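You operate a simulated robot arm through the tools that you are given. There is no shell and no other tool.

You run a simulated robot arm. Do the job below in one go: nothing can be reset, and whatever is moved stays where it is left.

## Task
Fetch the white cup from the lane of the packing table and set it on the shelf under the packing table. Then open the lower fridge drawer, take the purple tub from the inside of the lower fridge drawer and put it on top of the bundle and shut the drawer again. Then push the tall freezer door shut. Then fetch the floor sign and stand it on the top of the white table. Then open the rice dispenser lid. Keep to this order. Set down upright: floor sign.

It is judged by the outcome, as a careful person would: the job done as asked, and still so three seconds after it is handed in. It fails if anything else is knocked over, pushed out of place, dropped, spilled or broken. Lids that push on must go on centred and level and be pressed home; caps that screw on are set level and turned clockwise until they are tight.

## Robot
A 7-joint arm with a two-finger parallel gripper on a trunk, on a base that drives. Base frame: it is fixed to the floor where the robot stands at the start and does not move with it; the origin is under the middle of the robot, x ahead of it, y to its left, z up; the surface under the hand at the start is at about z = 850. Units: mm, degrees, N and s.
With the tool pointing down near the work surface it reaches from about 340 to 760 mm from the robot's upright axis, wherever it stands. Its first joint turns from -115.0 to 115.0 degrees. Places, roughly: bundle (30x26x16 cm) [-4400, 2000, 900]; floor sign (22x18x40 cm) [-3200, -3600, 1000]; lower fridge drawer [-2500, 1200, 300]; purple tub (17x12x7 cm) [-2400, 1300, 200]; rice dispenser lid [-800, -3700, 1100]; shelf under the packing table [800, -400, 300]; tall freezer door [-3400, 2500, 600]; top of the white table [1100, -1800, 800]; white cup (6x6x3 cm) [500, 100, 900]. Payload 3.91 kg.
The TCP is the grasp point between the finger pads, 30 mm short of the fingertips. In the tool frame z runs along the fingers and y along their closing line. Largest opening 110 mm; finger width 20, thickness 10; the body of the gripper, 48 by 112 mm, starts 55 mm behind the TCP.
Orientation is told as [roll, pitch, yaw] about the base's x, y, z axes, in that order, counted from this pose: with the fingers straight down and closing along the base's y, the tool's x points along the base's -x, its y along +y and its z along -z.

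## Interface
- The arm moves only by the tool step_arm. Its arguments are lists of equal length, an entry for each row: "delta_pos": the shift along the base's x, y, z in units of 30 mm (1.0 is 30 mm), a list of three; "dr": the turn, a rotation vector about the base's x, y, z in units of 4 degrees (1.0 is 4 degrees), a list of three; "fingers": the finger opening in mm, from 0 to 110. In form: {"delta_pos": [[dx, dy, dz], ...], "dr": [[wx, wy, wz], ...], "fingers": [fingers, ...]}. A call has 1 to 20 rows; each row shifts and turns the commanded pose from where the row before left it. A call with a number of a shift or a turn outside -1 to 1 is refused whole. Rows are played at 5 a second. More than 50 mm and 8.6 degrees between two rows, or a gripper value outside its range, and nothing of the call is played. A pose out of reach is approached as far as the arm can. The call stops where the force on the tool passes 40 N (or 10 N more than at its start, if that is more) or the arm is blocked; 0.2 s more then pass. Each finger travels about 108 mm/s and halts on what it meets, pressing with about 38 N; the grip force reading is that of the motor and also rises with nothing between the fingers. The clock runs only during rows and for 0.2 s after the last one: add rows that do not move to give the fingers time. The reply holds the time, the measured pose of the TCP, the force on the tool along the base axes, the opening and the grip force, in the units named above and with some noise, with the torque about the TCP (base axes, N m) and any sound that the robot's microphone picked up, and new pictures: "show" is both (left out), scene, wrist or none.
- Cameras (640 x 400 px; columns grow to the right, rows downward): "scene" is now at [-0.4, 113.2, 1550.7]; the picture's right is [-0.56, -0.83, 0.00], its down [-0.67, 0.45, -0.59] and it looks along [0.49, -0.33, -0.81] (base axes); focal length 262 px, centre (320, 200). "wrist" rides on the gripper at [72, 17, -103] in the tool frame; the picture's right is [-0.23, 0.97, 0.00], its down [-0.76, -0.18, -0.62] and it looks along [-0.61, -0.14, 0.78] (tool axes); focal length 222 px, centre (320, 200). There is no depth. A picture from a camera that has moved, and an enlarged one, comes with that camera's place and axes in the base frame and with its lens.
- move_column(by): slides the trunk up (or, below 0, down) by that many mm; the arm and the scene camera ride with it, the base frame stays. It gives what a move gives, with no picture.
- drive_base(legs): drives the robot by 1 to 6 legs, each [ahead, turn to the left] in mm and degrees, along the robot's own axes; the way and the turn of a leg run together, so that a leg with both is an arc; at most 1500 mm and 180 degrees a leg. The arm and the cameras ride along, it lands a little off, and it stops where it bumps. It gives what a move gives, and a new picture of the scene camera.
- pan_tilt(pan, tilt): turns the head with the scene camera to pan (to the left, within 155 degrees either way) and tilt (down, from -29 to 69), counted from straight ahead of the robot. It gives what a move gives, and a new picture of the scene camera.
- inspect(camera, box): a new picture of the part [left, top, right, bottom] of that camera's present view, enlarged. The clock stands still meanwhile.
- sign_off(): hands the job in; it is judged then, once.

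Nothing tells you exact positions but the pictures and the camera data. Unless the task says otherwise, let go and move clear before handing in.

The tools are called after "Emit:" by a JSON object that holds its "op" and its "data". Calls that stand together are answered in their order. step_arm: Moves the arm, as the interface text tells. Its arguments: {"type":"object","properties":{"delta_pos":{"type":"array","items":{"type":"array","items":{"type":"number"}}},"dr":{"type":"array","items":{"type":"array","items":{"type":"number"}}},"fingers":{"type":"array","items":{"type":"number"}},"show":{"type":"string","enum":["both","scene","wrist","none"]}},"required":["delta_pos","dr","fingers"]} The other tools are called the same way: move_column (by) slides the trunk up or down; drive_base (legs) drives the base; pan_tilt (pan, tilt) turns the head that bears the scene camera; inspect (camera, box) takes an enlarged picture of a part of a camera's view; sign_off () hands the job in.

At the start:

```text
clock: 0.0
position: [507.0, -191.3, 1111.8]
orientation: [0.0, 0.1, 0.0]
wrist_force: [0.5, 0.6, -0.5]
torque: [-0.01, 0.05, 0.02]
grip_width: 110.0
gripper_force: 0.0
trunk travel left (down, up): [-675.0, 315.0]
robot x, y, heading: [-1.4, -0.6, 0.1]
head pan, tilt: [-34.0, 54.0]
```

scene: 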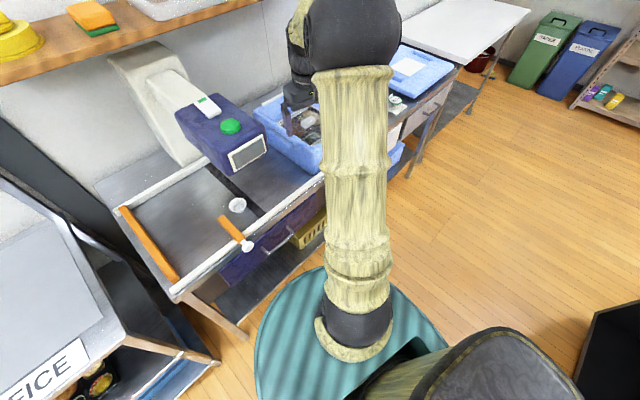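
wrist: 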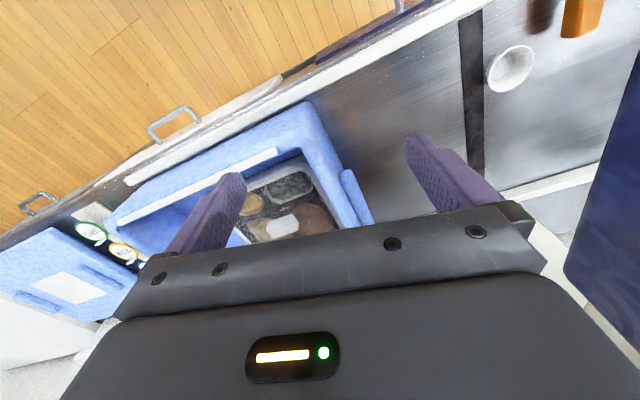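

I see the packing table ahead with a small white cup in its lane (about [547, 64, 865]), an orange-handled item next to it and a blue bin to the right. I'll look closer before moving anything.

Emit:
{"op": "inspect", "data": {"camera": "scene", "box": [100, 120, 340, 320]}}

Emit:
{"op": "inspect", "data": {"camera": "wrist", "box": [400, 0, 640, 150]}}

```text
2.00 times, centred on (220, 220) of scene
camera zoom: at [-0.4, 113.2, 1550.7], right [-0.56, -0.83, 0.0], down [-0.67, 0.45, -0.59], along [0.49, -0.33, -0.81], focal length 524 px, centre (520, 160)
```

zoom: 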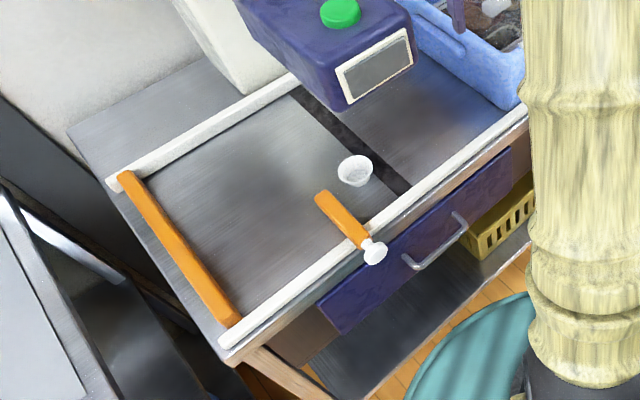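

```text
2.67 times, centred on (520, 75) of wrist
camera zoom: at [434.4, -174.5, 1214.7], right [0.23, 0.97, 0.0], down [0.76, -0.18, 0.62], along [0.61, -0.14, -0.78], focal length 592 px, centre (-213, 533)
```

zoom: 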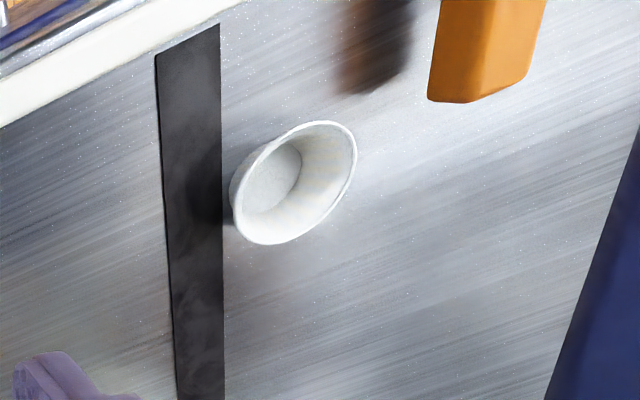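

The cup is at roughly [544, 65], about 30 mm tall. Before picking it up I'll look around the table and shelf with the head.

Emit:
{"op": "pan_tilt", "data": {"pan": 0, "tilt": 60}}

Emit:
{"op": "pan_tilt", "data": {"pan": -60, "tilt": 50}}

Emit:
{"op": "pan_tilt", "data": {"pan": -60, "tilt": 15}}

Emit:
{"op": "pan_tilt", "data": {"pan": -120, "tilt": 20}}

Emit:
{"op": "pan_tilt", "data": {"pan": -155, "tilt": 15}}

Emit:
{"op": "pan_tilt", "data": {"pan": 155, "tilt": 15}}

Emit:
{"op": "pan_tilt", "data": {"pan": 90, "tilt": 20}}

Emit:
{"op": "pan_tilt", "data": {"pan": 30, "tilt": 30}}

```text
clock: 1.0
position: [507.3, -191.1, 1110.2]
orientation: [0.1, 0.0, 0.0]
wrist_force: [-0.4, -0.2, -0.1]
torque: [-0.01, 0.03, -0.01]
grip_width: 110.0
gripper_force: 0.1
trunk travel left (down, up): [-675.0, 315.0]
robot x, y, heading: [-0.5, 0.1, -0.2]
head pan, tilt: [0.0, 60.0]
camera scene: at [5.6, 154.0, 1543.3], right [0.0, -1.0, 0.0], down [-0.87, 0.0, -0.5], along [0.5, 0.0, -0.87], focal length 262 px, centre (320, 200)
```

scene: 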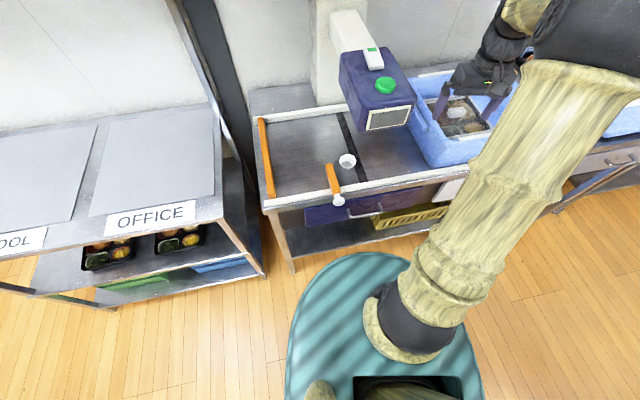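

```text
clock: 2.3
position: [506.4, -191.4, 1112.4]
orientation: [-0.1, 0.0, 0.0]
wrist_force: [0.2, 0.2, 0.4]
torque: [0.02, -0.01, 0.01]
grip_width: 110.1
gripper_force: 0.1
trunk travel left (down, up): [-675.0, 315.0]
robot x, y, heading: [-3.3, 1.0, 0.2]
head pan, tilt: [-60.0, 50.0]
camera scene: at [-22.5, 87.5, 1555.9], right [-0.87, -0.5, 0.0], down [-0.38, 0.66, -0.64], along [0.32, -0.56, -0.77], focal length 262 px, centre (320, 200)
```

scene: 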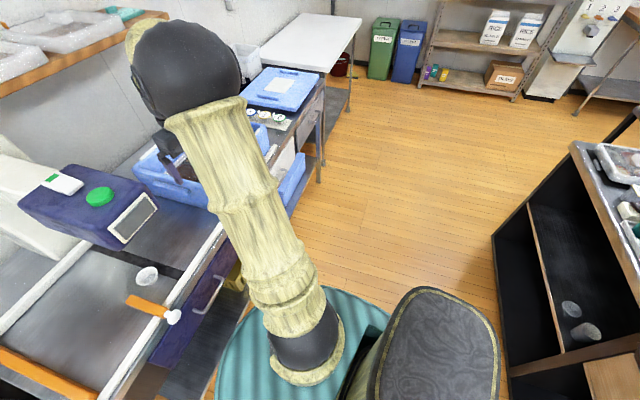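

```text
clock: 3.3
position: [506.9, -190.9, 1111.4]
orientation: [0.0, 0.1, -0.1]
wrist_force: [-0.6, -0.2, 0.1]
torque: [0.01, 0.01, -0.02]
grip_width: 109.9
gripper_force: 0.1
trunk travel left (down, up): [-675.0, 315.0]
robot x, y, heading: [-1.5, -0.9, -0.1]
head pan, tilt: [-60.0, 15.0]
camera scene: at [-14.3, 73.2, 1609.5], right [-0.87, -0.5, 0.0], down [-0.13, 0.22, -0.97], along [0.48, -0.84, -0.26], focal length 262 px, centre (320, 200)
```

scene: 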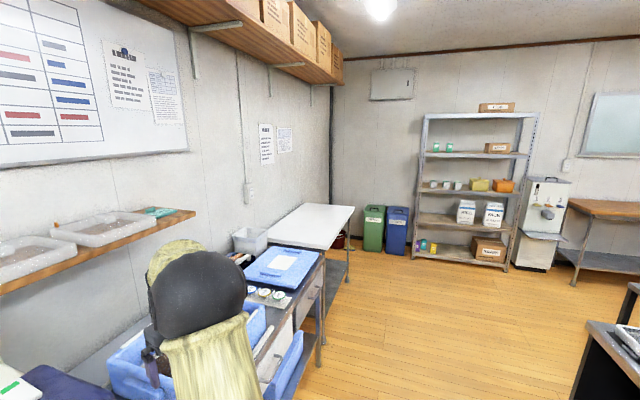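

```text
clock: 4.6
position: [507.6, -189.0, 1110.8]
orientation: [0.1, 0.0, 0.0]
wrist_force: [0.6, -0.8, 0.7]
torque: [0.05, -0.01, -0.01]
grip_width: 110.1
gripper_force: 0.1
trunk travel left (down, up): [-675.0, 315.0]
robot x, y, heading: [-0.1, -0.8, 0.0]
head pan, tilt: [-120.0, 20.0]
camera scene: at [-107.5, 73.4, 1601.5], right [-0.87, 0.5, 0.0], down [0.17, 0.3, -0.94], along [-0.47, -0.81, -0.34], focal length 262 px, centre (320, 200)
```

scene: 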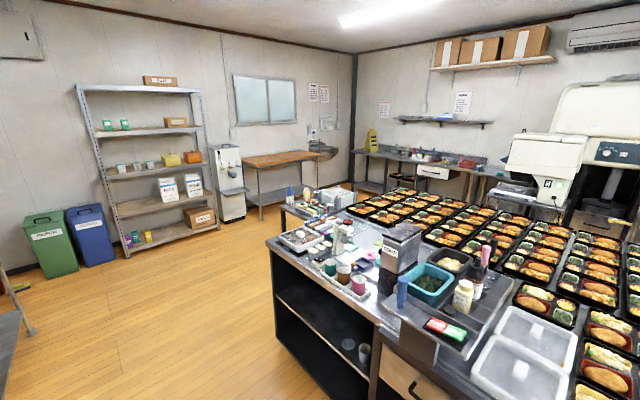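

```text
clock: 5.6
position: [505.6, -190.9, 1112.2]
orientation: [0.0, 0.0, 0.0]
wrist_force: [0.2, -0.1, -0.1]
torque: [-0.02, 0.0, -0.03]
grip_width: 110.1
gripper_force: 0.0
trunk travel left (down, up): [-675.0, 315.0]
robot x, y, heading: [0.4, 2.5, -0.0]
head pan, tilt: [-154.7, 15.0]
camera scene: at [-145.5, 114.1, 1609.6], right [-0.43, 0.9, 0.0], down [0.23, 0.11, -0.97], along [-0.87, -0.41, -0.26], focal length 262 px, centre (320, 200)
```

scene: 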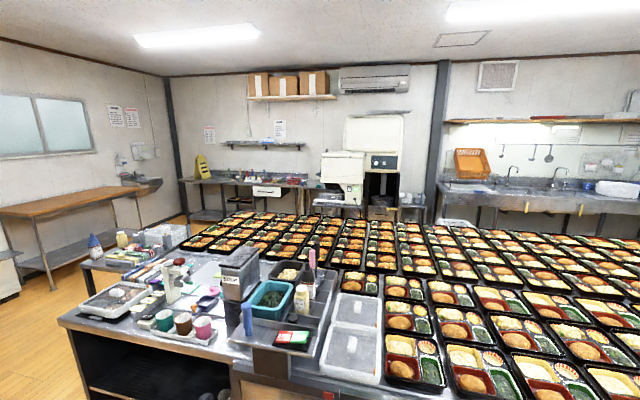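

```text
clock: 9.8
position: [506.7, -190.6, 1111.3]
orientation: [0.0, -0.1, 0.0]
wrist_force: [-0.7, -0.1, 0.4]
torque: [-0.04, 0.03, -0.01]
grip_width: 109.8
gripper_force: 0.0
trunk travel left (down, up): [-675.0, 315.0]
robot x, y, heading: [-1.5, 0.9, 0.1]
head pan, tilt: [154.7, 15.0]
camera scene: at [-145.5, 194.0, 1609.6], right [0.43, 0.9, 0.0], down [0.23, -0.11, -0.97], along [-0.87, 0.41, -0.26], focal length 262 px, centre (320, 200)
```

scene: 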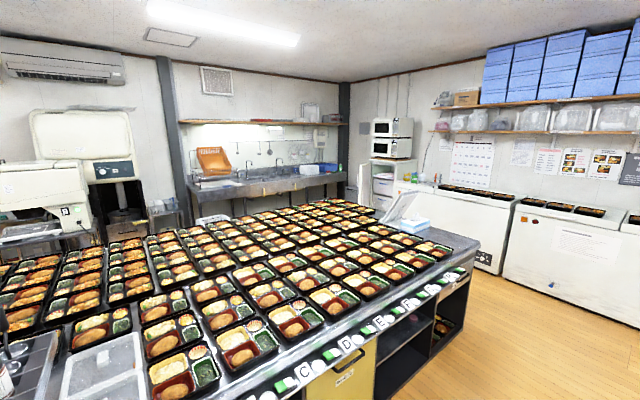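

```text
clock: 11.2
position: [507.1, -192.7, 1110.8]
orientation: [0.0, -0.1, 0.1]
wrist_force: [0.3, 0.1, 0.4]
torque: [0.0, 0.0, 0.0]
grip_width: 110.0
gripper_force: 0.1
trunk travel left (down, up): [-675.0, 315.0]
robot x, y, heading: [-1.2, 3.5, -0.1]
head pan, tilt: [90.0, 20.0]
camera scene: at [-61.2, 247.2, 1601.5], right [1.0, 0.0, 0.0], down [0.0, -0.34, -0.94], along [0.0, 0.94, -0.34], focal length 262 px, centre (320, 200)
```

scene: 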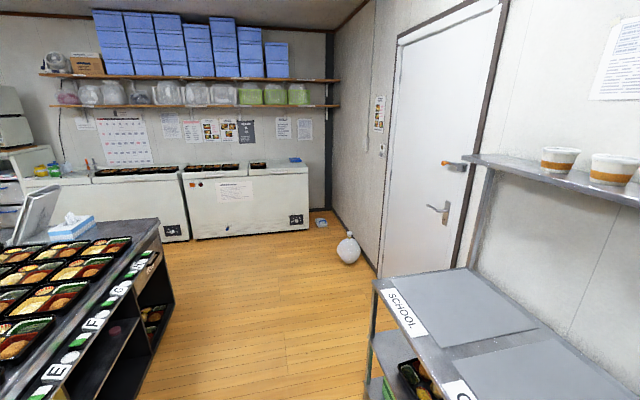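

```text
clock: 12.5
position: [507.5, -190.6, 1110.9]
orientation: [-0.1, 0.1, -0.1]
wrist_force: [0.4, -0.5, 0.5]
torque: [-0.03, -0.01, -0.03]
grip_width: 110.1
gripper_force: 0.1
trunk travel left (down, up): [-675.0, 315.0]
robot x, y, heading: [3.7, -2.9, 0.0]
head pan, tilt: [30.0, 30.0]
camera scene: at [17.2, 199.4, 1585.4], right [0.5, -0.87, 0.0], down [-0.43, -0.25, -0.87], along [0.75, 0.43, -0.5], focal length 262 px, centre (320, 200)
```

scene: 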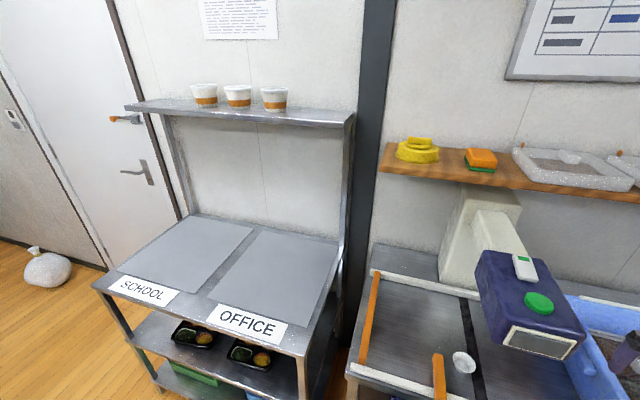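

The room's furniture is rotated about 11–12° relative to my base frame, and a purple machine head hangs over the lane near the cup. I'll raise the trunk to get a second viewpoint and measure its height before bringing the hand over.

Emit:
{"op": "move_column", "data": {"by": 250}}

Emit:
{"op": "pan_tilt", "data": {"pan": 0, "tilt": 60}}

Emit:
{"op": "inspect", "data": {"camera": "scene", "box": [240, 60, 480, 260]}}

```text
clock: 15.0
position: [507.5, -191.1, 1361.7]
orientation: [0.0, 0.1, 0.1]
wrist_force: [-0.5, 0.0, 0.0]
torque: [-0.03, 0.0, 0.0]
grip_width: 109.8
gripper_force: 0.1
trunk travel left (down, up): [-925.0, 65.0]
robot x, y, heading: [0.1, 1.8, -0.1]
head pan, tilt: [30.0, 30.0]
```

```text
clock: 16.0
position: [506.3, -191.7, 1362.2]
orientation: [0.0, 0.0, -0.1]
wrist_force: [-0.4, 0.1, 1.1]
torque: [-0.03, -0.03, 0.0]
grip_width: 109.9
gripper_force: 0.1
trunk travel left (down, up): [-925.0, 65.0]
robot x, y, heading: [4.5, 1.6, -0.1]
head pan, tilt: [0.0, 60.0]
camera scene: at [5.7, 154.3, 1793.3], right [0.0, -1.0, 0.0], down [-0.87, 0.0, -0.5], along [0.5, 0.0, -0.87], focal length 262 px, centre (320, 200)
```

scene: 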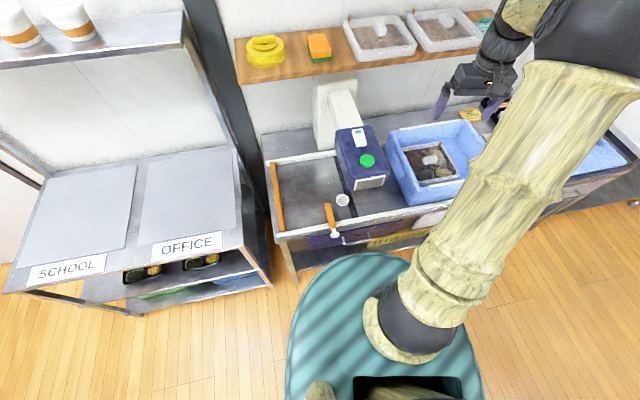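

```text
2.00 times, centred on (360, 160) of scene
camera zoom: at [5.7, 154.3, 1793.3], right [0.0, -1.0, 0.0], down [-0.87, 0.0, -0.5], along [0.5, 0.0, -0.87], focal length 524 px, centre (240, 280)
```

zoom: 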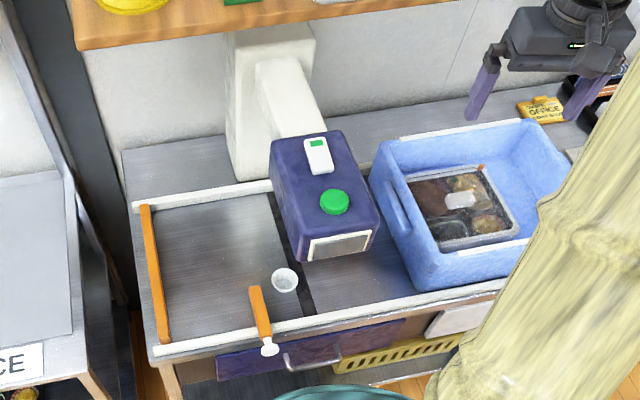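

The machine head's lower front edge is at about [432, 50, 1110], right above the cup, so a straight-down grasp would hit it. I'll back up 150 mm, tilt the hand 45° forward and come in from the front.

Emit:
{"op": "drive_base", "data": {"legs": [[-150, 0]]}}

Emit:
{"op": "step_arm", "data": {"delta_pos": [[0, 0.8, 0], [0, 0.8, 0], [0, 0.8, 0], [0, 0.8, 0], [0, 0.8, 0], [0, 0.8, 0], [0, 0.8, 0], [0, 0.8, 0], [0, 0.8, 0], [0, 0.8, 0], [0, 0.5, 0], [0, 0, 0]], "dr": [[0, -1, 0], [0, -1, 0], [0, -1, 0], [0, -1, 0], [0, -1, 0], [0, -1, 0], [0, -1, 0], [0, -1, 0], [0, -1, 0], [0, -1, 0], [0, -1, 0], [0, -0.25, 0]], "fingers": [110, 110, 110, 110, 110, 110, 100, 90, 84, 84, 84, 84]}}

```text
clock: 17.5
position: [354.7, -192.6, 1361.4]
orientation: [-0.1, 0.0, -0.1]
wrist_force: [0.3, 0.1, 0.3]
torque: [0.01, 0.0, 0.03]
grip_width: 109.8
gripper_force: 0.2
trunk travel left (down, up): [-925.0, 65.0]
robot x, y, heading: [-150.4, 0.8, -0.3]
head pan, tilt: [0.0, 60.0]
camera scene: at [-146.4, 154.2, 1793.3], right [0.0, -1.0, 0.0], down [-0.87, 0.0, -0.5], along [0.5, 0.0, -0.87], focal length 262 px, centre (320, 200)
```

scene: 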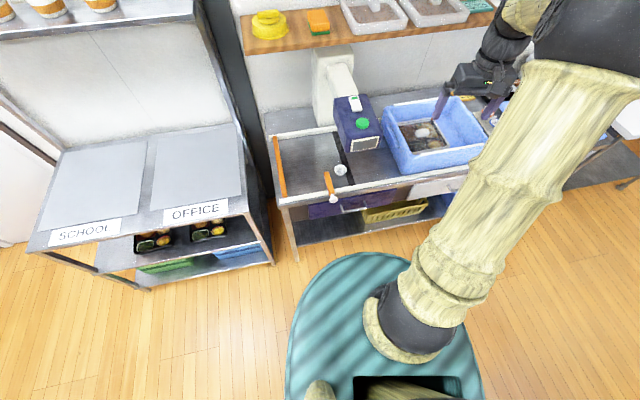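

```text
clock: 20.1
position: [354.2, 59.0, 1362.4]
orientation: [0.4, -45.1, -0.5]
wrist_force: [-1.1, 2.9, 0.4]
torque: [-0.18, -0.04, -0.16]
grip_width: 83.9
gripper_force: 0.2
trunk travel left (down, up): [-925.0, 65.0]
robot x, y, heading: [-148.0, 1.9, -0.1]
head pan, tilt: [0.0, 60.0]
camera scene: at [-147.0, 152.6, 1793.5], right [0.0, -1.0, 0.0], down [-0.87, 0.0, -0.5], along [0.5, 0.0, -0.87], focal length 262 px, centre (320, 200)
camera wrist: at [230.9, 76.4, 1383.6], right [0.17, 0.97, 0.16], down [0.09, -0.18, 0.98], along [0.98, -0.15, -0.12], focal length 222 px, centre (320, 200)
```

scene: 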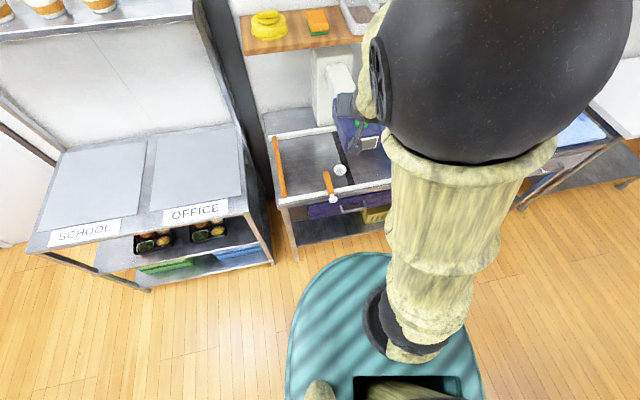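
wrist: 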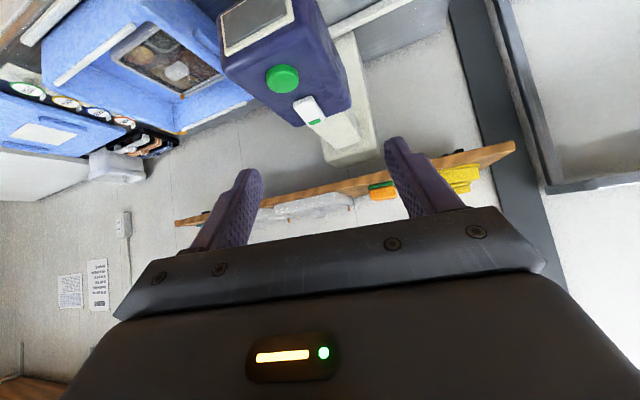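

The hand is now tilted 45° at [354, 59, 1362], in front of the machine head. I lower the trunk so that the tool axis points at the cup beneath the head.

Emit:
{"op": "move_column", "data": {"by": -290}}

Emit:
{"op": "inspect", "data": {"camera": "wrist", "box": [0, 0, 640, 400]}}

Emit:
{"op": "inspect", "data": {"camera": "scene", "box": [200, 60, 440, 260]}}

```text
clock: 23.0
position: [357.1, 61.8, 1071.8]
orientation: [0.1, -44.9, -0.1]
wrist_force: [-0.2, -0.1, -0.2]
torque: [0.01, -0.03, -0.02]
grip_width: 83.7
gripper_force: 0.1
trunk travel left (down, up): [-635.0, 355.0]
robot x, y, heading: [-149.3, 2.2, -0.1]
head pan, tilt: [0.0, 60.0]
```

```text
1.00 times, centred on (320, 200) of wrist (not enlarged: the box is as wide or as high as the picture)
camera zoom: at [232.0, 79.3, 1093.2], right [0.16, 0.97, 0.16], down [0.1, -0.18, 0.98], along [0.98, -0.14, -0.12], focal length 222 px, centre (320, 200)
```

zoom: 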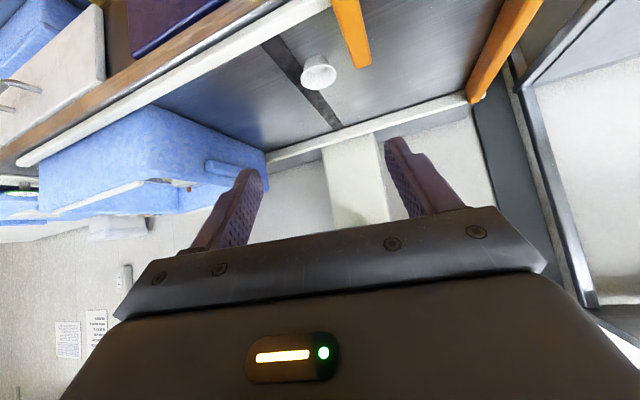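

```text
2.00 times, centred on (320, 160) of scene
camera zoom: at [-145.0, 154.3, 1503.3], right [0.0, -1.0, 0.0], down [-0.87, 0.0, -0.5], along [0.5, 0.0, -0.87], focal length 524 px, centre (320, 280)
```

zoom: 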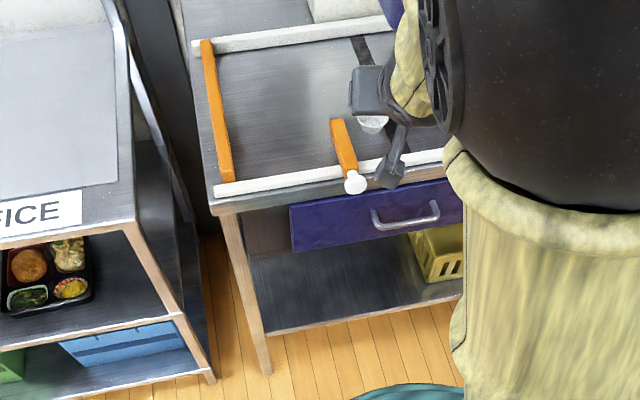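

Emit:
{"op": "inspect", "data": {"camera": "wrist", "box": [240, 0, 480, 150]}}

```text
2.67 times, centred on (360, 75) of wrist
camera zoom: at [232.0, 79.3, 1093.2], right [0.16, 0.97, 0.16], down [0.1, -0.18, 0.98], along [0.98, -0.14, -0.12], focal length 592 px, centre (213, 533)
```

zoom: 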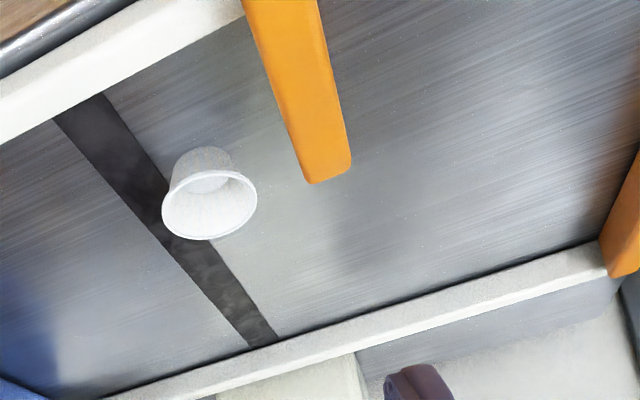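

The cup is at about [530, 66] with its rim at z≈880, and the orange gate bar sits only ~23 mm to its left, running along the room's axis. I'll turn the hand 11.5° to match the gate, narrow the fingers and approach along the tool axis.

Emit:
{"op": "step_arm", "data": {"delta_pos": [[-0.133, -0.376, -0.044], [-0.133, -0.376, -0.044], [-0.133, -0.376, -0.044], [0.462, 0.094, -0.471], [0.462, 0.094, -0.471], [0.462, 0.094, -0.471], [0.462, 0.094, -0.471], [0.462, 0.094, -0.471], [0.462, 0.094, -0.471], [0, 0, 0]], "dr": [[0, 0, 0.958], [0, 0, 0.958], [0, 0, 0.958], [0, 0, 0], [0, 0, 0], [0, 0, 0], [0, 0, 0], [0, 0, 0], [0, 0, 0], [0, 0, 0]], "fingers": [80, 74, 68, 68, 68, 68, 68, 68, 68, 68]}}

```text
clock: 25.2
position: [428.3, 45.5, 982.3]
orientation: [0.1, -45.0, 11.3]
wrist_force: [0.2, 0.8, -0.1]
torque: [-0.01, -0.03, 0.04]
grip_width: 68.1
gripper_force: 0.0
trunk travel left (down, up): [-635.0, 355.0]
robot x, y, heading: [-149.5, 1.9, -0.3]
head pan, tilt: [0.0, 60.0]
camera scene: at [-145.0, 154.3, 1503.3], right [0.0, -1.0, 0.0], down [-0.87, 0.0, -0.5], along [0.5, 0.0, -0.87], focal length 262 px, centre (320, 200)
camera wrist: at [303.7, 37.4, 1004.7], right [-0.04, 0.99, 0.16], down [0.13, -0.16, 0.98], along [0.99, 0.06, -0.12], focal length 222 px, centre (320, 200)
```

scene: 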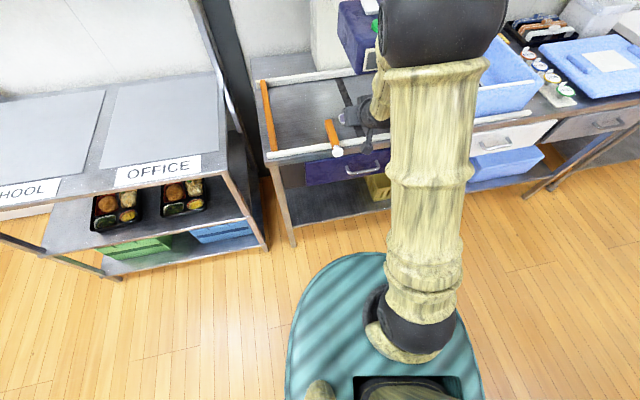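
wrist: 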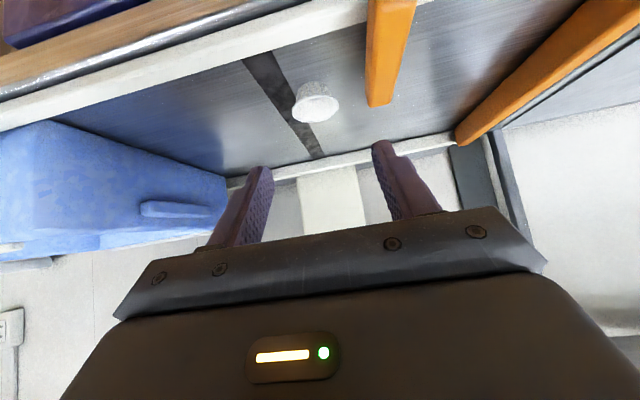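

Emit:
{"op": "inspect", "data": {"camera": "wrist", "box": [220, 30, 460, 180]}}

Emit:
{"op": "inspect", "data": {"camera": "scene", "box": [250, 60, 410, 180]}}

```text
2.67 times, centred on (340, 105) of wrist
camera zoom: at [303.7, 37.4, 1004.7], right [-0.04, 0.99, 0.16], down [0.13, -0.16, 0.98], along [0.99, 0.06, -0.12], focal length 592 px, centre (267, 453)
```

zoom: 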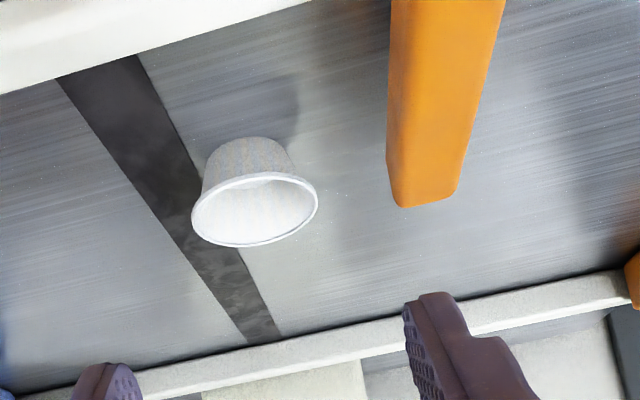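

```text
3.33 times, centred on (330, 120) of scene
camera zoom: at [-145.0, 154.3, 1503.3], right [0.0, -1.0, 0.0], down [-0.87, 0.0, -0.5], along [0.5, 0.0, -0.87], focal length 873 px, centre (287, 467)
```

zoom: 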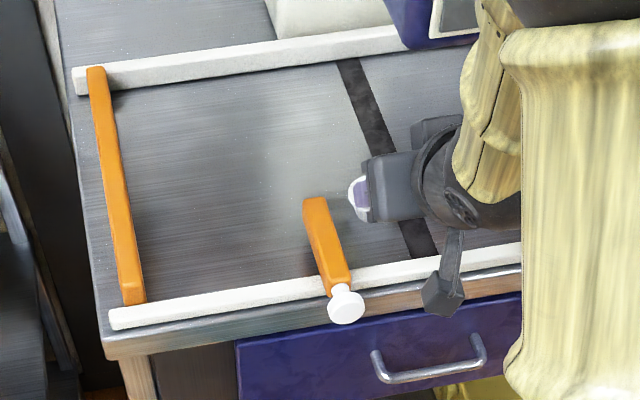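

Triangulating puts the cup centre at about [538, 63, rim z≈874] and the gate ~56 mm from the cup's centre, so the fingers at 68 mm fit. I continue along the tool axis, stopping short to verify.

Emit:
{"op": "step_arm", "data": {"delta_pos": [[0.46, 0.075, -0.46], [0.46, 0.075, -0.46], [0.46, 0.075, -0.46], [0.46, 0.075, -0.46], [0.46, 0.075, -0.46], [0, 0, 0]], "dr": [[0, 0, 0], [0, 0, 0], [0, 0, 0], [0, 0, 0], [0, 0, 0], [0, 0, 0]], "fingers": [68, 68, 68, 68, 68, 68]}}

Emit:
{"op": "inspect", "data": {"camera": "wrist", "box": [200, 50, 480, 225]}}

Emit:
{"op": "inspect", "data": {"camera": "scene", "box": [250, 60, 410, 180]}}

```text
clock: 26.6
position: [497.7, 56.7, 914.2]
orientation: [0.1, -45.0, 11.2]
wrist_force: [0.8, 0.1, 0.3]
torque: [-0.02, 0.0, 0.0]
grip_width: 68.0
gripper_force: 0.1
trunk travel left (down, up): [-635.0, 355.0]
robot x, y, heading: [-152.4, 2.6, 0.2]
head pan, tilt: [0.0, 60.0]
camera scene: at [-144.9, 154.3, 1503.3], right [0.0, -1.0, 0.0], down [-0.87, 0.0, -0.5], along [0.5, 0.0, -0.87], focal length 262 px, centre (320, 200)
camera wrist: at [371.9, 48.7, 935.6], right [-0.04, 0.99, 0.16], down [0.13, -0.16, 0.98], along [0.99, 0.06, -0.12], focal length 222 px, centre (320, 200)
```

scene: 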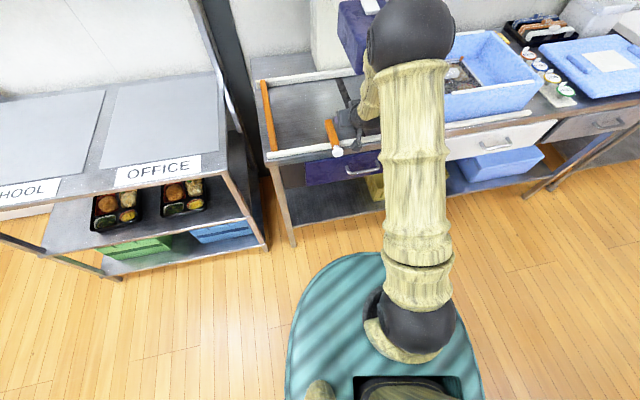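
wrist: 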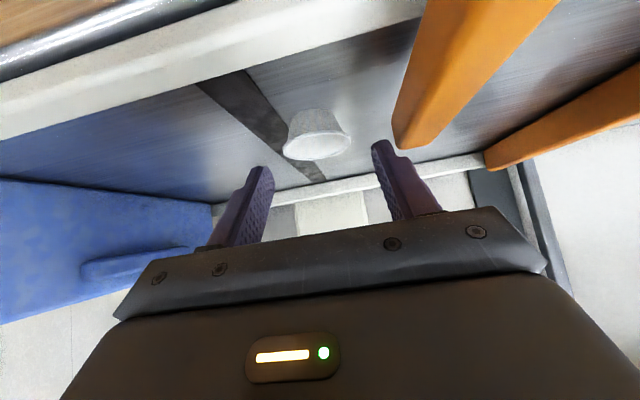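

```text
2.29 times, centred on (340, 138) of wrist
camera zoom: at [371.9, 48.7, 935.6], right [-0.04, 0.99, 0.16], down [0.13, -0.16, 0.98], along [0.99, 0.06, -0.12], focal length 508 px, centre (274, 343)
```

zoom: 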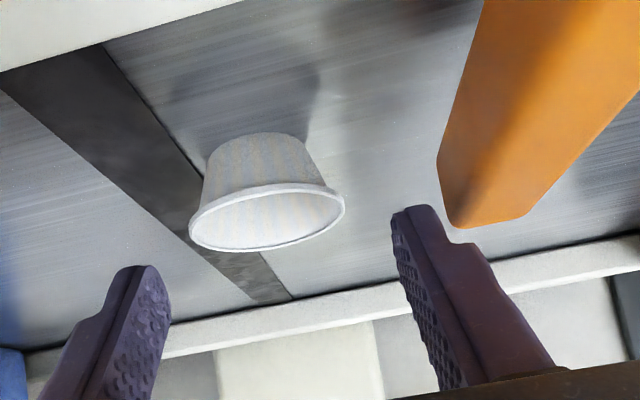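

```text
3.33 times, centred on (330, 120) of scene
camera zoom: at [-144.9, 154.3, 1503.3], right [0.0, -1.0, 0.0], down [-0.87, 0.0, -0.5], along [0.5, 0.0, -0.87], focal length 873 px, centre (287, 467)
```

zoom: 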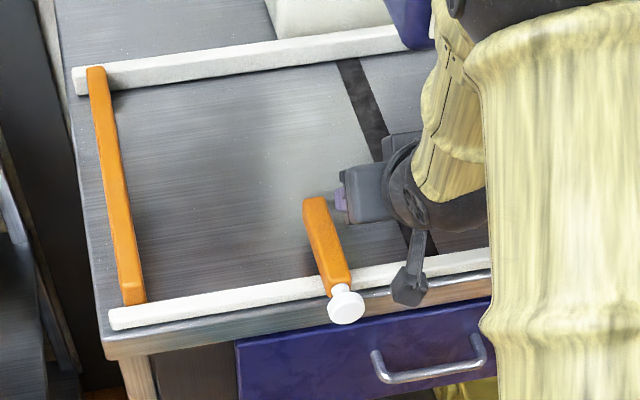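

The rim centre refines to [543, 63, 871] with ~55 mm diameter, and the gate clears the left finger by over 10 mm. I advance the last bit and close on the cup.

Emit:
{"op": "step_arm", "data": {"delta_pos": [[0.437, 0.057, -0.424], [0.437, 0.057, -0.424], [0.437, 0.057, -0.424], [0, 0, 0]], "dr": [[0, 0, 0], [0, 0, 0], [0, 0, 0], [0, 0, 0]], "fingers": [68, 68, 68, 68]}}

Emit:
{"op": "inspect", "data": {"camera": "wrist", "box": [200, 50, 480, 225]}}

```text
clock: 27.6
position: [533.9, 60.1, 878.6]
orientation: [0.2, -45.1, 11.2]
wrist_force: [-4.6, -1.4, 7.1]
torque: [-0.27, -0.03, -0.16]
grip_width: 67.8
gripper_force: 0.0
trunk travel left (down, up): [-635.0, 355.0]
robot x, y, heading: [-149.2, -1.1, 0.1]
head pan, tilt: [0.0, 60.0]
camera scene: at [-146.4, 154.1, 1503.4], right [0.0, -1.0, 0.0], down [-0.87, 0.0, -0.5], along [0.5, 0.0, -0.87], focal length 262 px, centre (320, 200)
camera wrist: at [409.3, 53.2, 899.6], right [-0.04, 0.99, 0.16], down [0.13, -0.16, 0.98], along [0.99, 0.06, -0.12], focal length 222 px, centre (320, 200)
```

scene: 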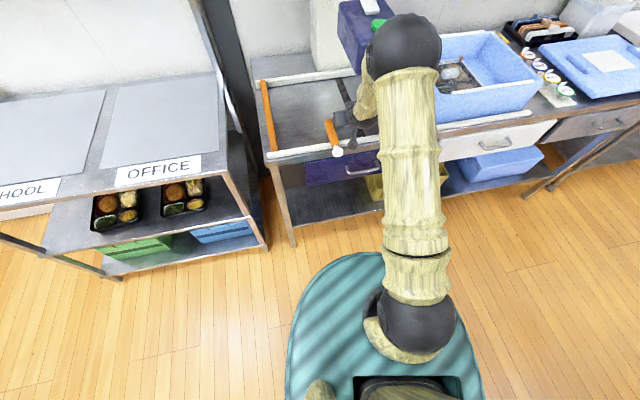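
wrist: 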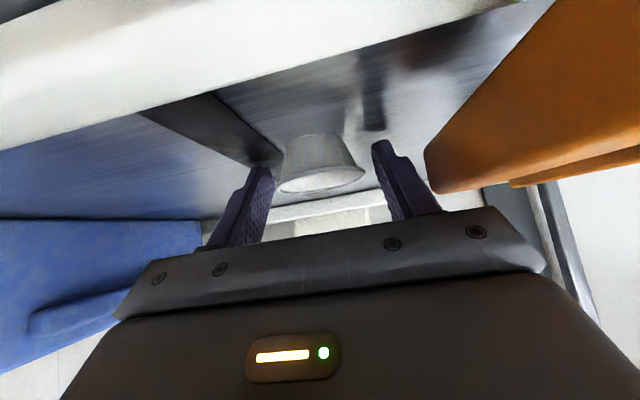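

```text
2.29 times, centred on (340, 138) of wrist
camera zoom: at [409.3, 53.2, 899.6], right [-0.04, 0.99, 0.16], down [0.13, -0.16, 0.98], along [0.99, 0.06, -0.12], focal length 508 px, centre (274, 343)
```

zoom: 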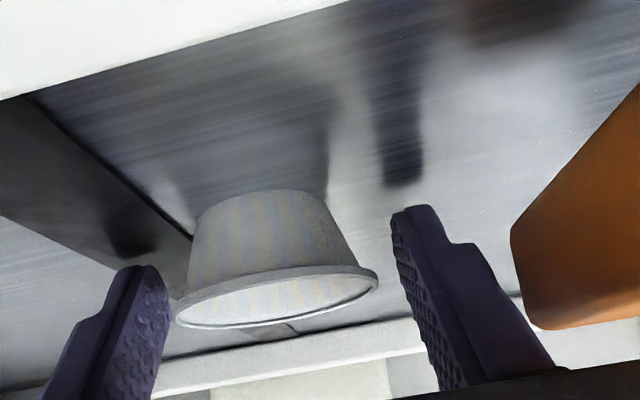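

The right fingertip is lightly touching the lane surface (7 N up), so I lift 5 mm and then close the fingers on the cup.

Emit:
{"op": "step_arm", "data": {"delta_pos": [[0, 0, 0.18], [0, 0, 0], [0, 0, 0], [0, 0, 0], [0, 0, 0]], "dr": [[0, 0, 0], [0, 0, 0], [0, 0, 0], [0, 0, 0], [0, 0, 0]], "fingers": [68, 62, 40, 40, 40]}}

Emit:
{"op": "inspect", "data": {"camera": "wrist", "box": [200, 50, 480, 225]}}

```text
clock: 28.8
position: [536.0, 61.5, 881.2]
orientation: [0.1, -45.1, 11.3]
wrist_force: [0.6, -0.5, 0.0]
torque: [0.0, 0.01, 0.04]
grip_width: 49.4
gripper_force: 37.7
trunk travel left (down, up): [-635.0, 355.0]
robot x, y, heading: [-147.7, -1.2, -0.2]
head pan, tilt: [0.0, 60.0]
camera scene: at [-144.9, 154.3, 1503.3], right [0.0, -1.0, 0.0], down [-0.87, 0.0, -0.5], along [0.5, 0.0, -0.87], focal length 262 px, centre (320, 200)
camera wrist: at [410.4, 53.6, 903.6], right [-0.04, 0.99, 0.16], down [0.13, -0.16, 0.98], along [0.99, 0.06, -0.12], focal length 222 px, centre (320, 200)
```

scene: 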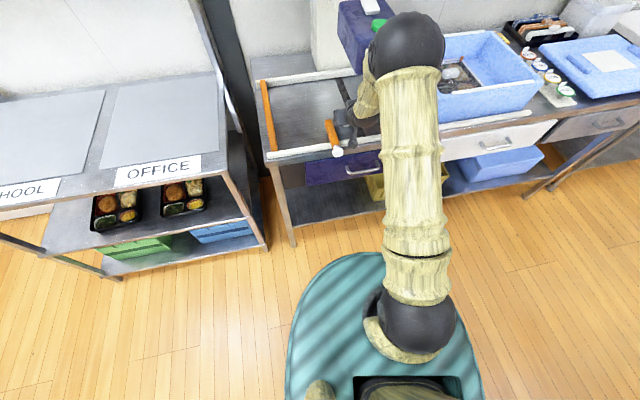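
wrist: 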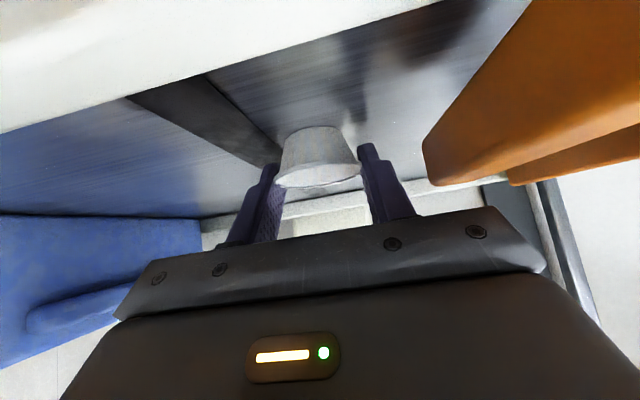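

```text
2.29 times, centred on (340, 138) of wrist
camera zoom: at [410.4, 53.6, 903.6], right [-0.04, 0.99, 0.16], down [0.13, -0.16, 0.98], along [0.99, 0.06, -0.12], focal length 508 px, centre (274, 343)
```

zoom: 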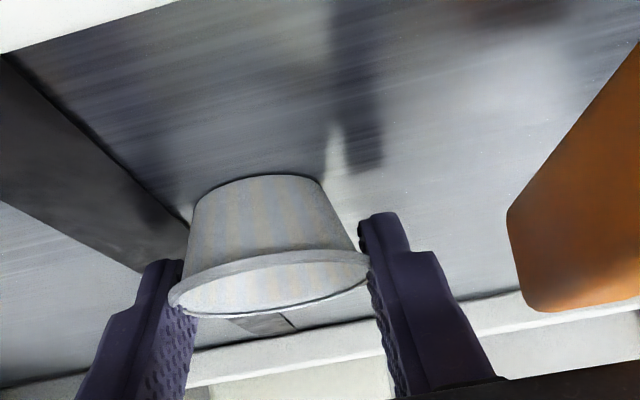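

The cup is held (49 mm, 38 N). I lift a little and check it before withdrawing along the tool axis.

Emit:
{"op": "step_arm", "data": {"delta_pos": [[0, 0, 0.3], [0, 0, 0.3], [-0.3, -0.06, 0.3], [-0.46, -0.09, 0.47], [-0.46, -0.09, 0.47], [0, 0, 0]], "dr": [[0, 0, 0], [0, 0, 0], [0, 0, 0], [0, 0, 0], [0, 0, 0], [0, 0, 0]], "fingers": [40, 40, 40, 40, 40, 40]}}

Emit:
{"op": "inspect", "data": {"camera": "wrist", "box": [200, 50, 480, 225]}}

```text
clock: 30.2
position: [498.8, 54.3, 936.3]
orientation: [0.1, -45.0, 11.3]
wrist_force: [-0.3, -0.5, -0.7]
torque: [0.0, -0.01, -0.03]
grip_width: 49.2
gripper_force: 38.8
trunk travel left (down, up): [-635.0, 355.0]
robot x, y, heading: [-151.2, -2.0, -0.2]
head pan, tilt: [0.0, 60.0]
camera scene: at [-144.8, 154.2, 1503.3], right [0.0, -1.0, 0.0], down [-0.87, 0.0, -0.5], along [0.5, 0.0, -0.87], focal length 262 px, centre (320, 200)
camera wrist: at [374.2, 46.3, 959.2], right [-0.04, 0.99, 0.16], down [0.13, -0.16, 0.98], along [0.99, 0.06, -0.12], focal length 222 px, centre (320, 200)
```

scene: 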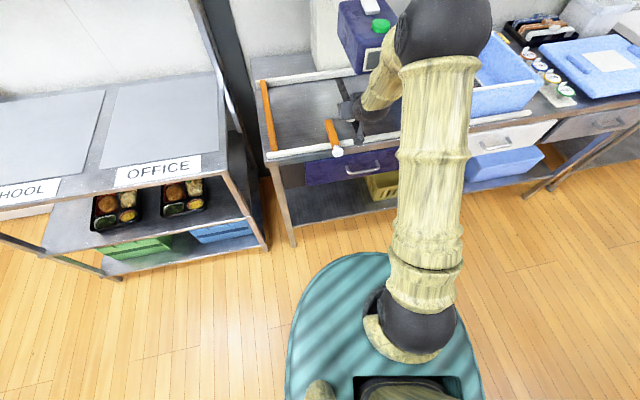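
wrist: 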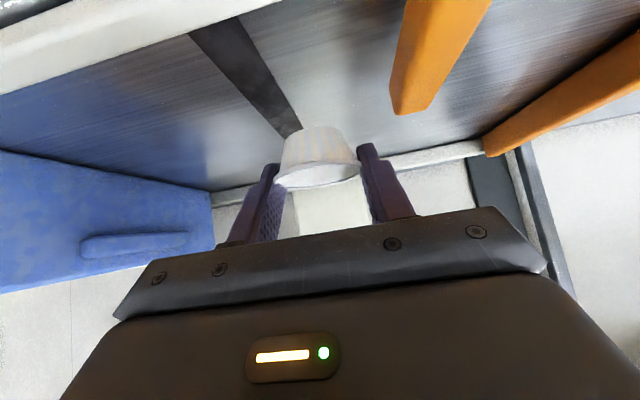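

```text
2.29 times, centred on (340, 138) of wrist
camera zoom: at [374.2, 46.3, 959.2], right [-0.04, 0.99, 0.16], down [0.13, -0.16, 0.98], along [0.99, 0.06, -0.12], focal length 508 px, centre (274, 343)
```

zoom: 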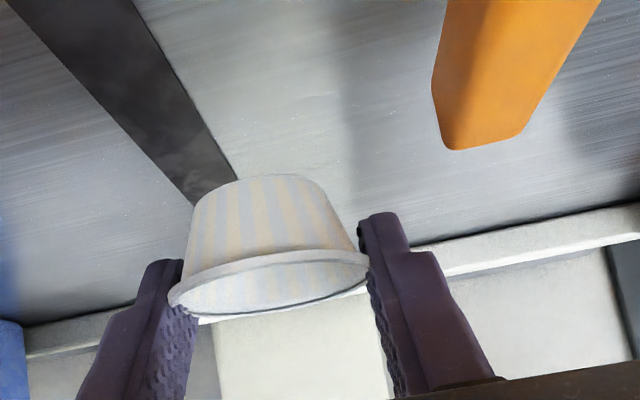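

The cup is held upright and stable. I'll back it out in front of the table, then lower the trunk toward shelf height.

Emit:
{"op": "step_arm", "data": {"delta_pos": [[-0.854, -0.042, 0], [-0.854, -0.042, 0], [-0.854, -0.042, 0], [-0.854, -0.042, 0], [-0.854, -0.042, 0], [-0.854, -0.042, 0], [-0.854, -0.042, 0], [-0.854, -0.042, 0], [0, 0, 0]], "dr": [[0, 0, 0], [0, 0, 0], [0, 0, 0], [0, 0, 0], [0, 0, 0], [0, 0, 0], [0, 0, 0], [0, 0, 0], [0, 0, 0]], "fingers": [40, 40, 40, 40, 40, 40, 40, 40, 40], "show": "none"}}

Emit:
{"op": "move_column", "data": {"by": -350}}

Emit:
{"op": "pan_tilt", "data": {"pan": 10, "tilt": 45}}

Emit:
{"op": "inspect", "data": {"camera": "wrist", "box": [0, 0, 640, 400]}}

```text
clock: 32.2
position: [331.3, 43.7, 937.5]
orientation: [0.1, -45.1, 11.4]
wrist_force: [-0.6, 0.6, -0.3]
torque: [0.02, -0.03, -0.02]
grip_width: 48.9
gripper_force: 38.2
out of reach, approached as far as the arm can: row 7, 8
trunk travel left (down, up): [-635.0, 355.0]
robot x, y, heading: [-151.5, -0.4, -0.0]
head pan, tilt: [0.0, 60.0]
```

```text
clock: 35.6
position: [330.9, 44.4, 587.2]
orientation: [0.1, -45.0, 11.4]
wrist_force: [0.0, 0.1, 0.0]
torque: [-0.01, -0.01, 0.0]
grip_width: 48.5
gripper_force: 37.9
trunk travel left (down, up): [-285.0, 705.0]
robot x, y, heading: [-149.0, 2.4, -0.0]
head pan, tilt: [0.0, 60.0]
```

```text
clock: 36.4
position: [331.8, 44.4, 588.4]
orientation: [0.2, -44.9, 11.5]
wrist_force: [0.2, -0.7, 1.1]
torque: [-0.04, 0.03, -0.03]
grip_width: 48.3
gripper_force: 37.8
trunk travel left (down, up): [-285.0, 705.0]
robot x, y, heading: [-149.6, 0.2, -0.0]
head pan, tilt: [10.0, 45.0]
camera scene: at [-131.6, 168.3, 1172.7], right [0.17, -0.99, 0.0], down [-0.7, -0.12, -0.71], along [0.7, 0.12, -0.71], focal length 262 px, centre (320, 200)
```

scene: 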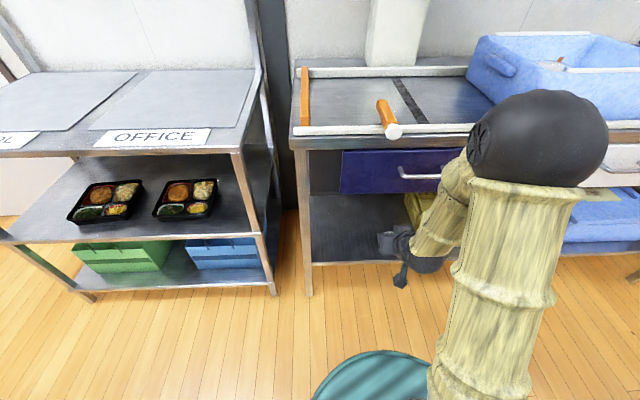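

```text
1.00 times, centred on (320, 200) of wrist (not enlarged: the box is as wide or as high as the picture)
camera zoom: at [206.3, 36.0, 609.3], right [-0.04, 0.99, 0.16], down [0.13, -0.16, 0.98], along [0.99, 0.06, -0.12], focal length 222 px, centre (320, 200)
```

zoom: 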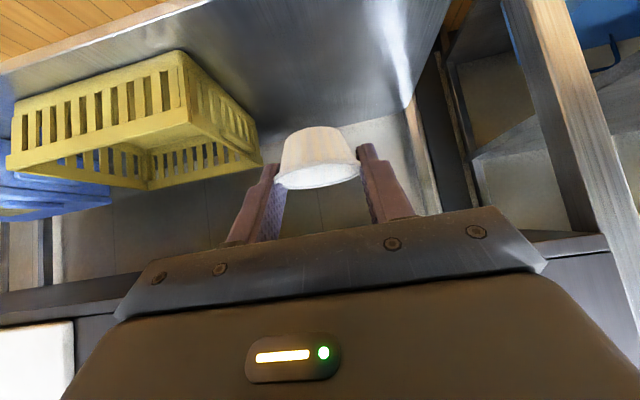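

The shelf is visible with free space left of the yellow basket. I'll zoom in to measure the shelf's height and edge before going further.

Emit:
{"op": "inspect", "data": {"camera": "scene", "box": [280, 130, 480, 300]}}

Emit:
{"op": "move_column", "data": {"by": -150}}

Emit:
{"op": "inspect", "data": {"camera": "scene", "box": [240, 50, 480, 230]}}

Emit:
{"op": "inspect", "data": {"camera": "wrist", "box": [0, 0, 640, 400]}}

```text
2.35 times, centred on (380, 215) of scene
camera zoom: at [-131.6, 168.3, 1172.7], right [0.17, -0.99, 0.0], down [-0.7, -0.12, -0.71], along [0.7, 0.12, -0.71], focal length 616 px, centre (179, 165)
```

zoom: 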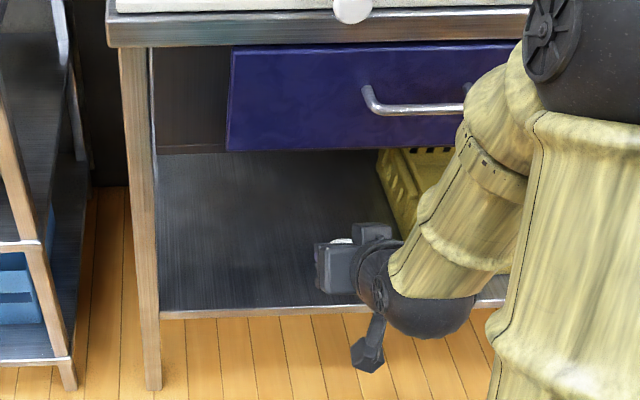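

```text
clock: 38.1
position: [331.3, 43.7, 438.4]
orientation: [0.2, -45.0, 11.4]
wrist_force: [0.1, 0.0, -0.8]
torque: [-0.02, 0.02, -0.01]
grip_width: 48.4
gripper_force: 38.4
trunk travel left (down, up): [-135.0, 855.0]
robot x, y, heading: [-146.1, 1.6, -0.1]
head pan, tilt: [10.0, 45.0]
```

```text
2.22 times, centred on (360, 140) of scene
camera zoom: at [-131.6, 168.4, 1022.8], right [0.17, -0.99, 0.0], down [-0.7, -0.12, -0.71], along [0.7, 0.12, -0.71], focal length 582 px, centre (231, 333)
```

zoom: 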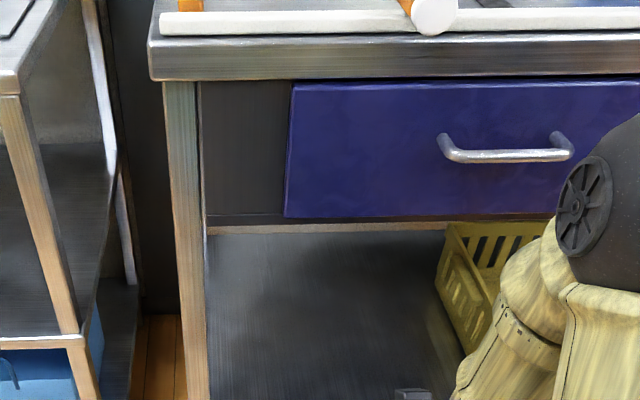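

```text
1.00 times, centred on (320, 200) of wrist (not enlarged: the box is as wide or as high as the picture)
camera zoom: at [206.3, 36.0, 459.3], right [-0.04, 0.99, 0.16], down [0.13, -0.16, 0.98], along [0.99, 0.06, -0.12], focal length 222 px, centre (320, 200)
```

zoom: 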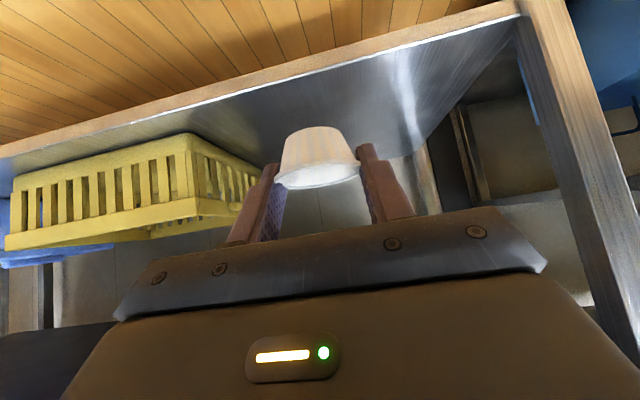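

The shelf top is at z≈297 with its front edge at u≈434 (room axis), and the free area left of the basket is wide. I lower a bit more and move the cup in over the shelf.

Emit:
{"op": "move_column", "data": {"by": -60}}

Emit:
{"op": "step_arm", "data": {"delta_pos": [[0.776, 0.157, 0], [0.776, 0.157, 0], [0.776, 0.157, 0], [0.776, 0.157, 0], [0.776, 0.157, 0], [0.776, 0.157, 0], [0.776, 0.157, 0], [0.776, 0.157, 0], [0.3, 0.06, 0], [0, 0, 0]], "dr": [[0, 0, 0], [0, 0, 0], [0, 0, 0], [0, 0, 0], [0, 0, 0], [0, 0, 0], [0, 0, 0], [0, 0, 0], [0, 0, 0], [0, 0, 0]], "fingers": [40, 40, 40, 40, 40, 40, 40, 40, 40, 40]}}

```text
clock: 39.1
position: [331.5, 43.6, 378.4]
orientation: [0.1, -45.0, 11.3]
wrist_force: [0.4, 0.3, -0.7]
torque: [0.0, 0.01, 0.05]
grip_width: 48.2
gripper_force: 37.7
trunk travel left (down, up): [-75.0, 915.0]
robot x, y, heading: [-153.3, -0.9, 0.1]
head pan, tilt: [10.0, 45.0]
```

```text
clock: 41.4
position: [527.6, 82.8, 377.9]
orientation: [0.0, -44.9, 11.4]
wrist_force: [-0.5, -0.6, 0.3]
torque: [-0.04, 0.02, 0.0]
grip_width: 48.3
gripper_force: 38.0
trunk travel left (down, up): [-75.0, 915.0]
robot x, y, heading: [-150.9, -0.9, -0.2]
head pan, tilt: [10.0, 45.0]
camera scene: at [-131.6, 168.4, 962.8], right [0.17, -0.99, 0.0], down [-0.7, -0.12, -0.71], along [0.7, 0.12, -0.71], focal length 262 px, centre (320, 200)
camera wrist: at [402.4, 75.2, 398.8], right [-0.04, 0.99, 0.16], down [0.13, -0.16, 0.98], along [0.99, 0.06, -0.12], focal length 222 px, centre (320, 200)
```

scene: 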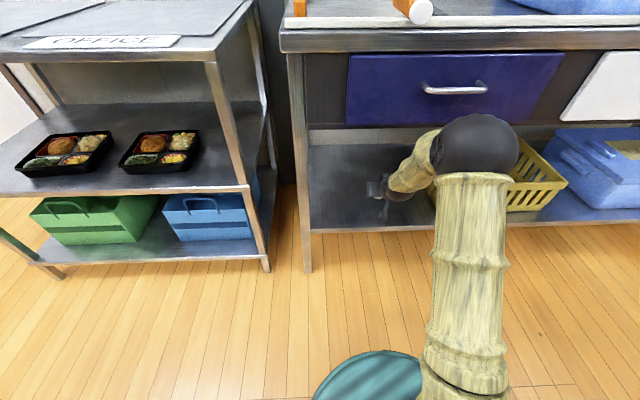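
wrist: 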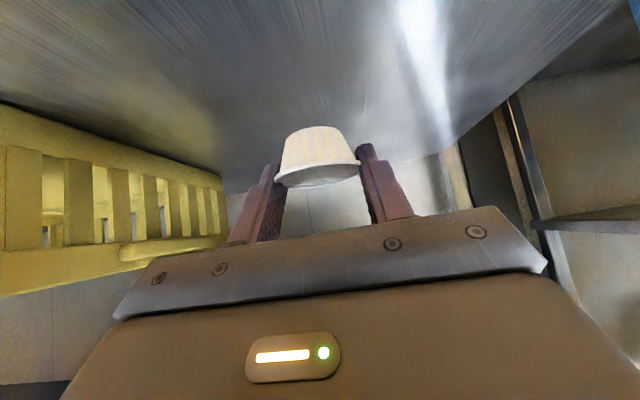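

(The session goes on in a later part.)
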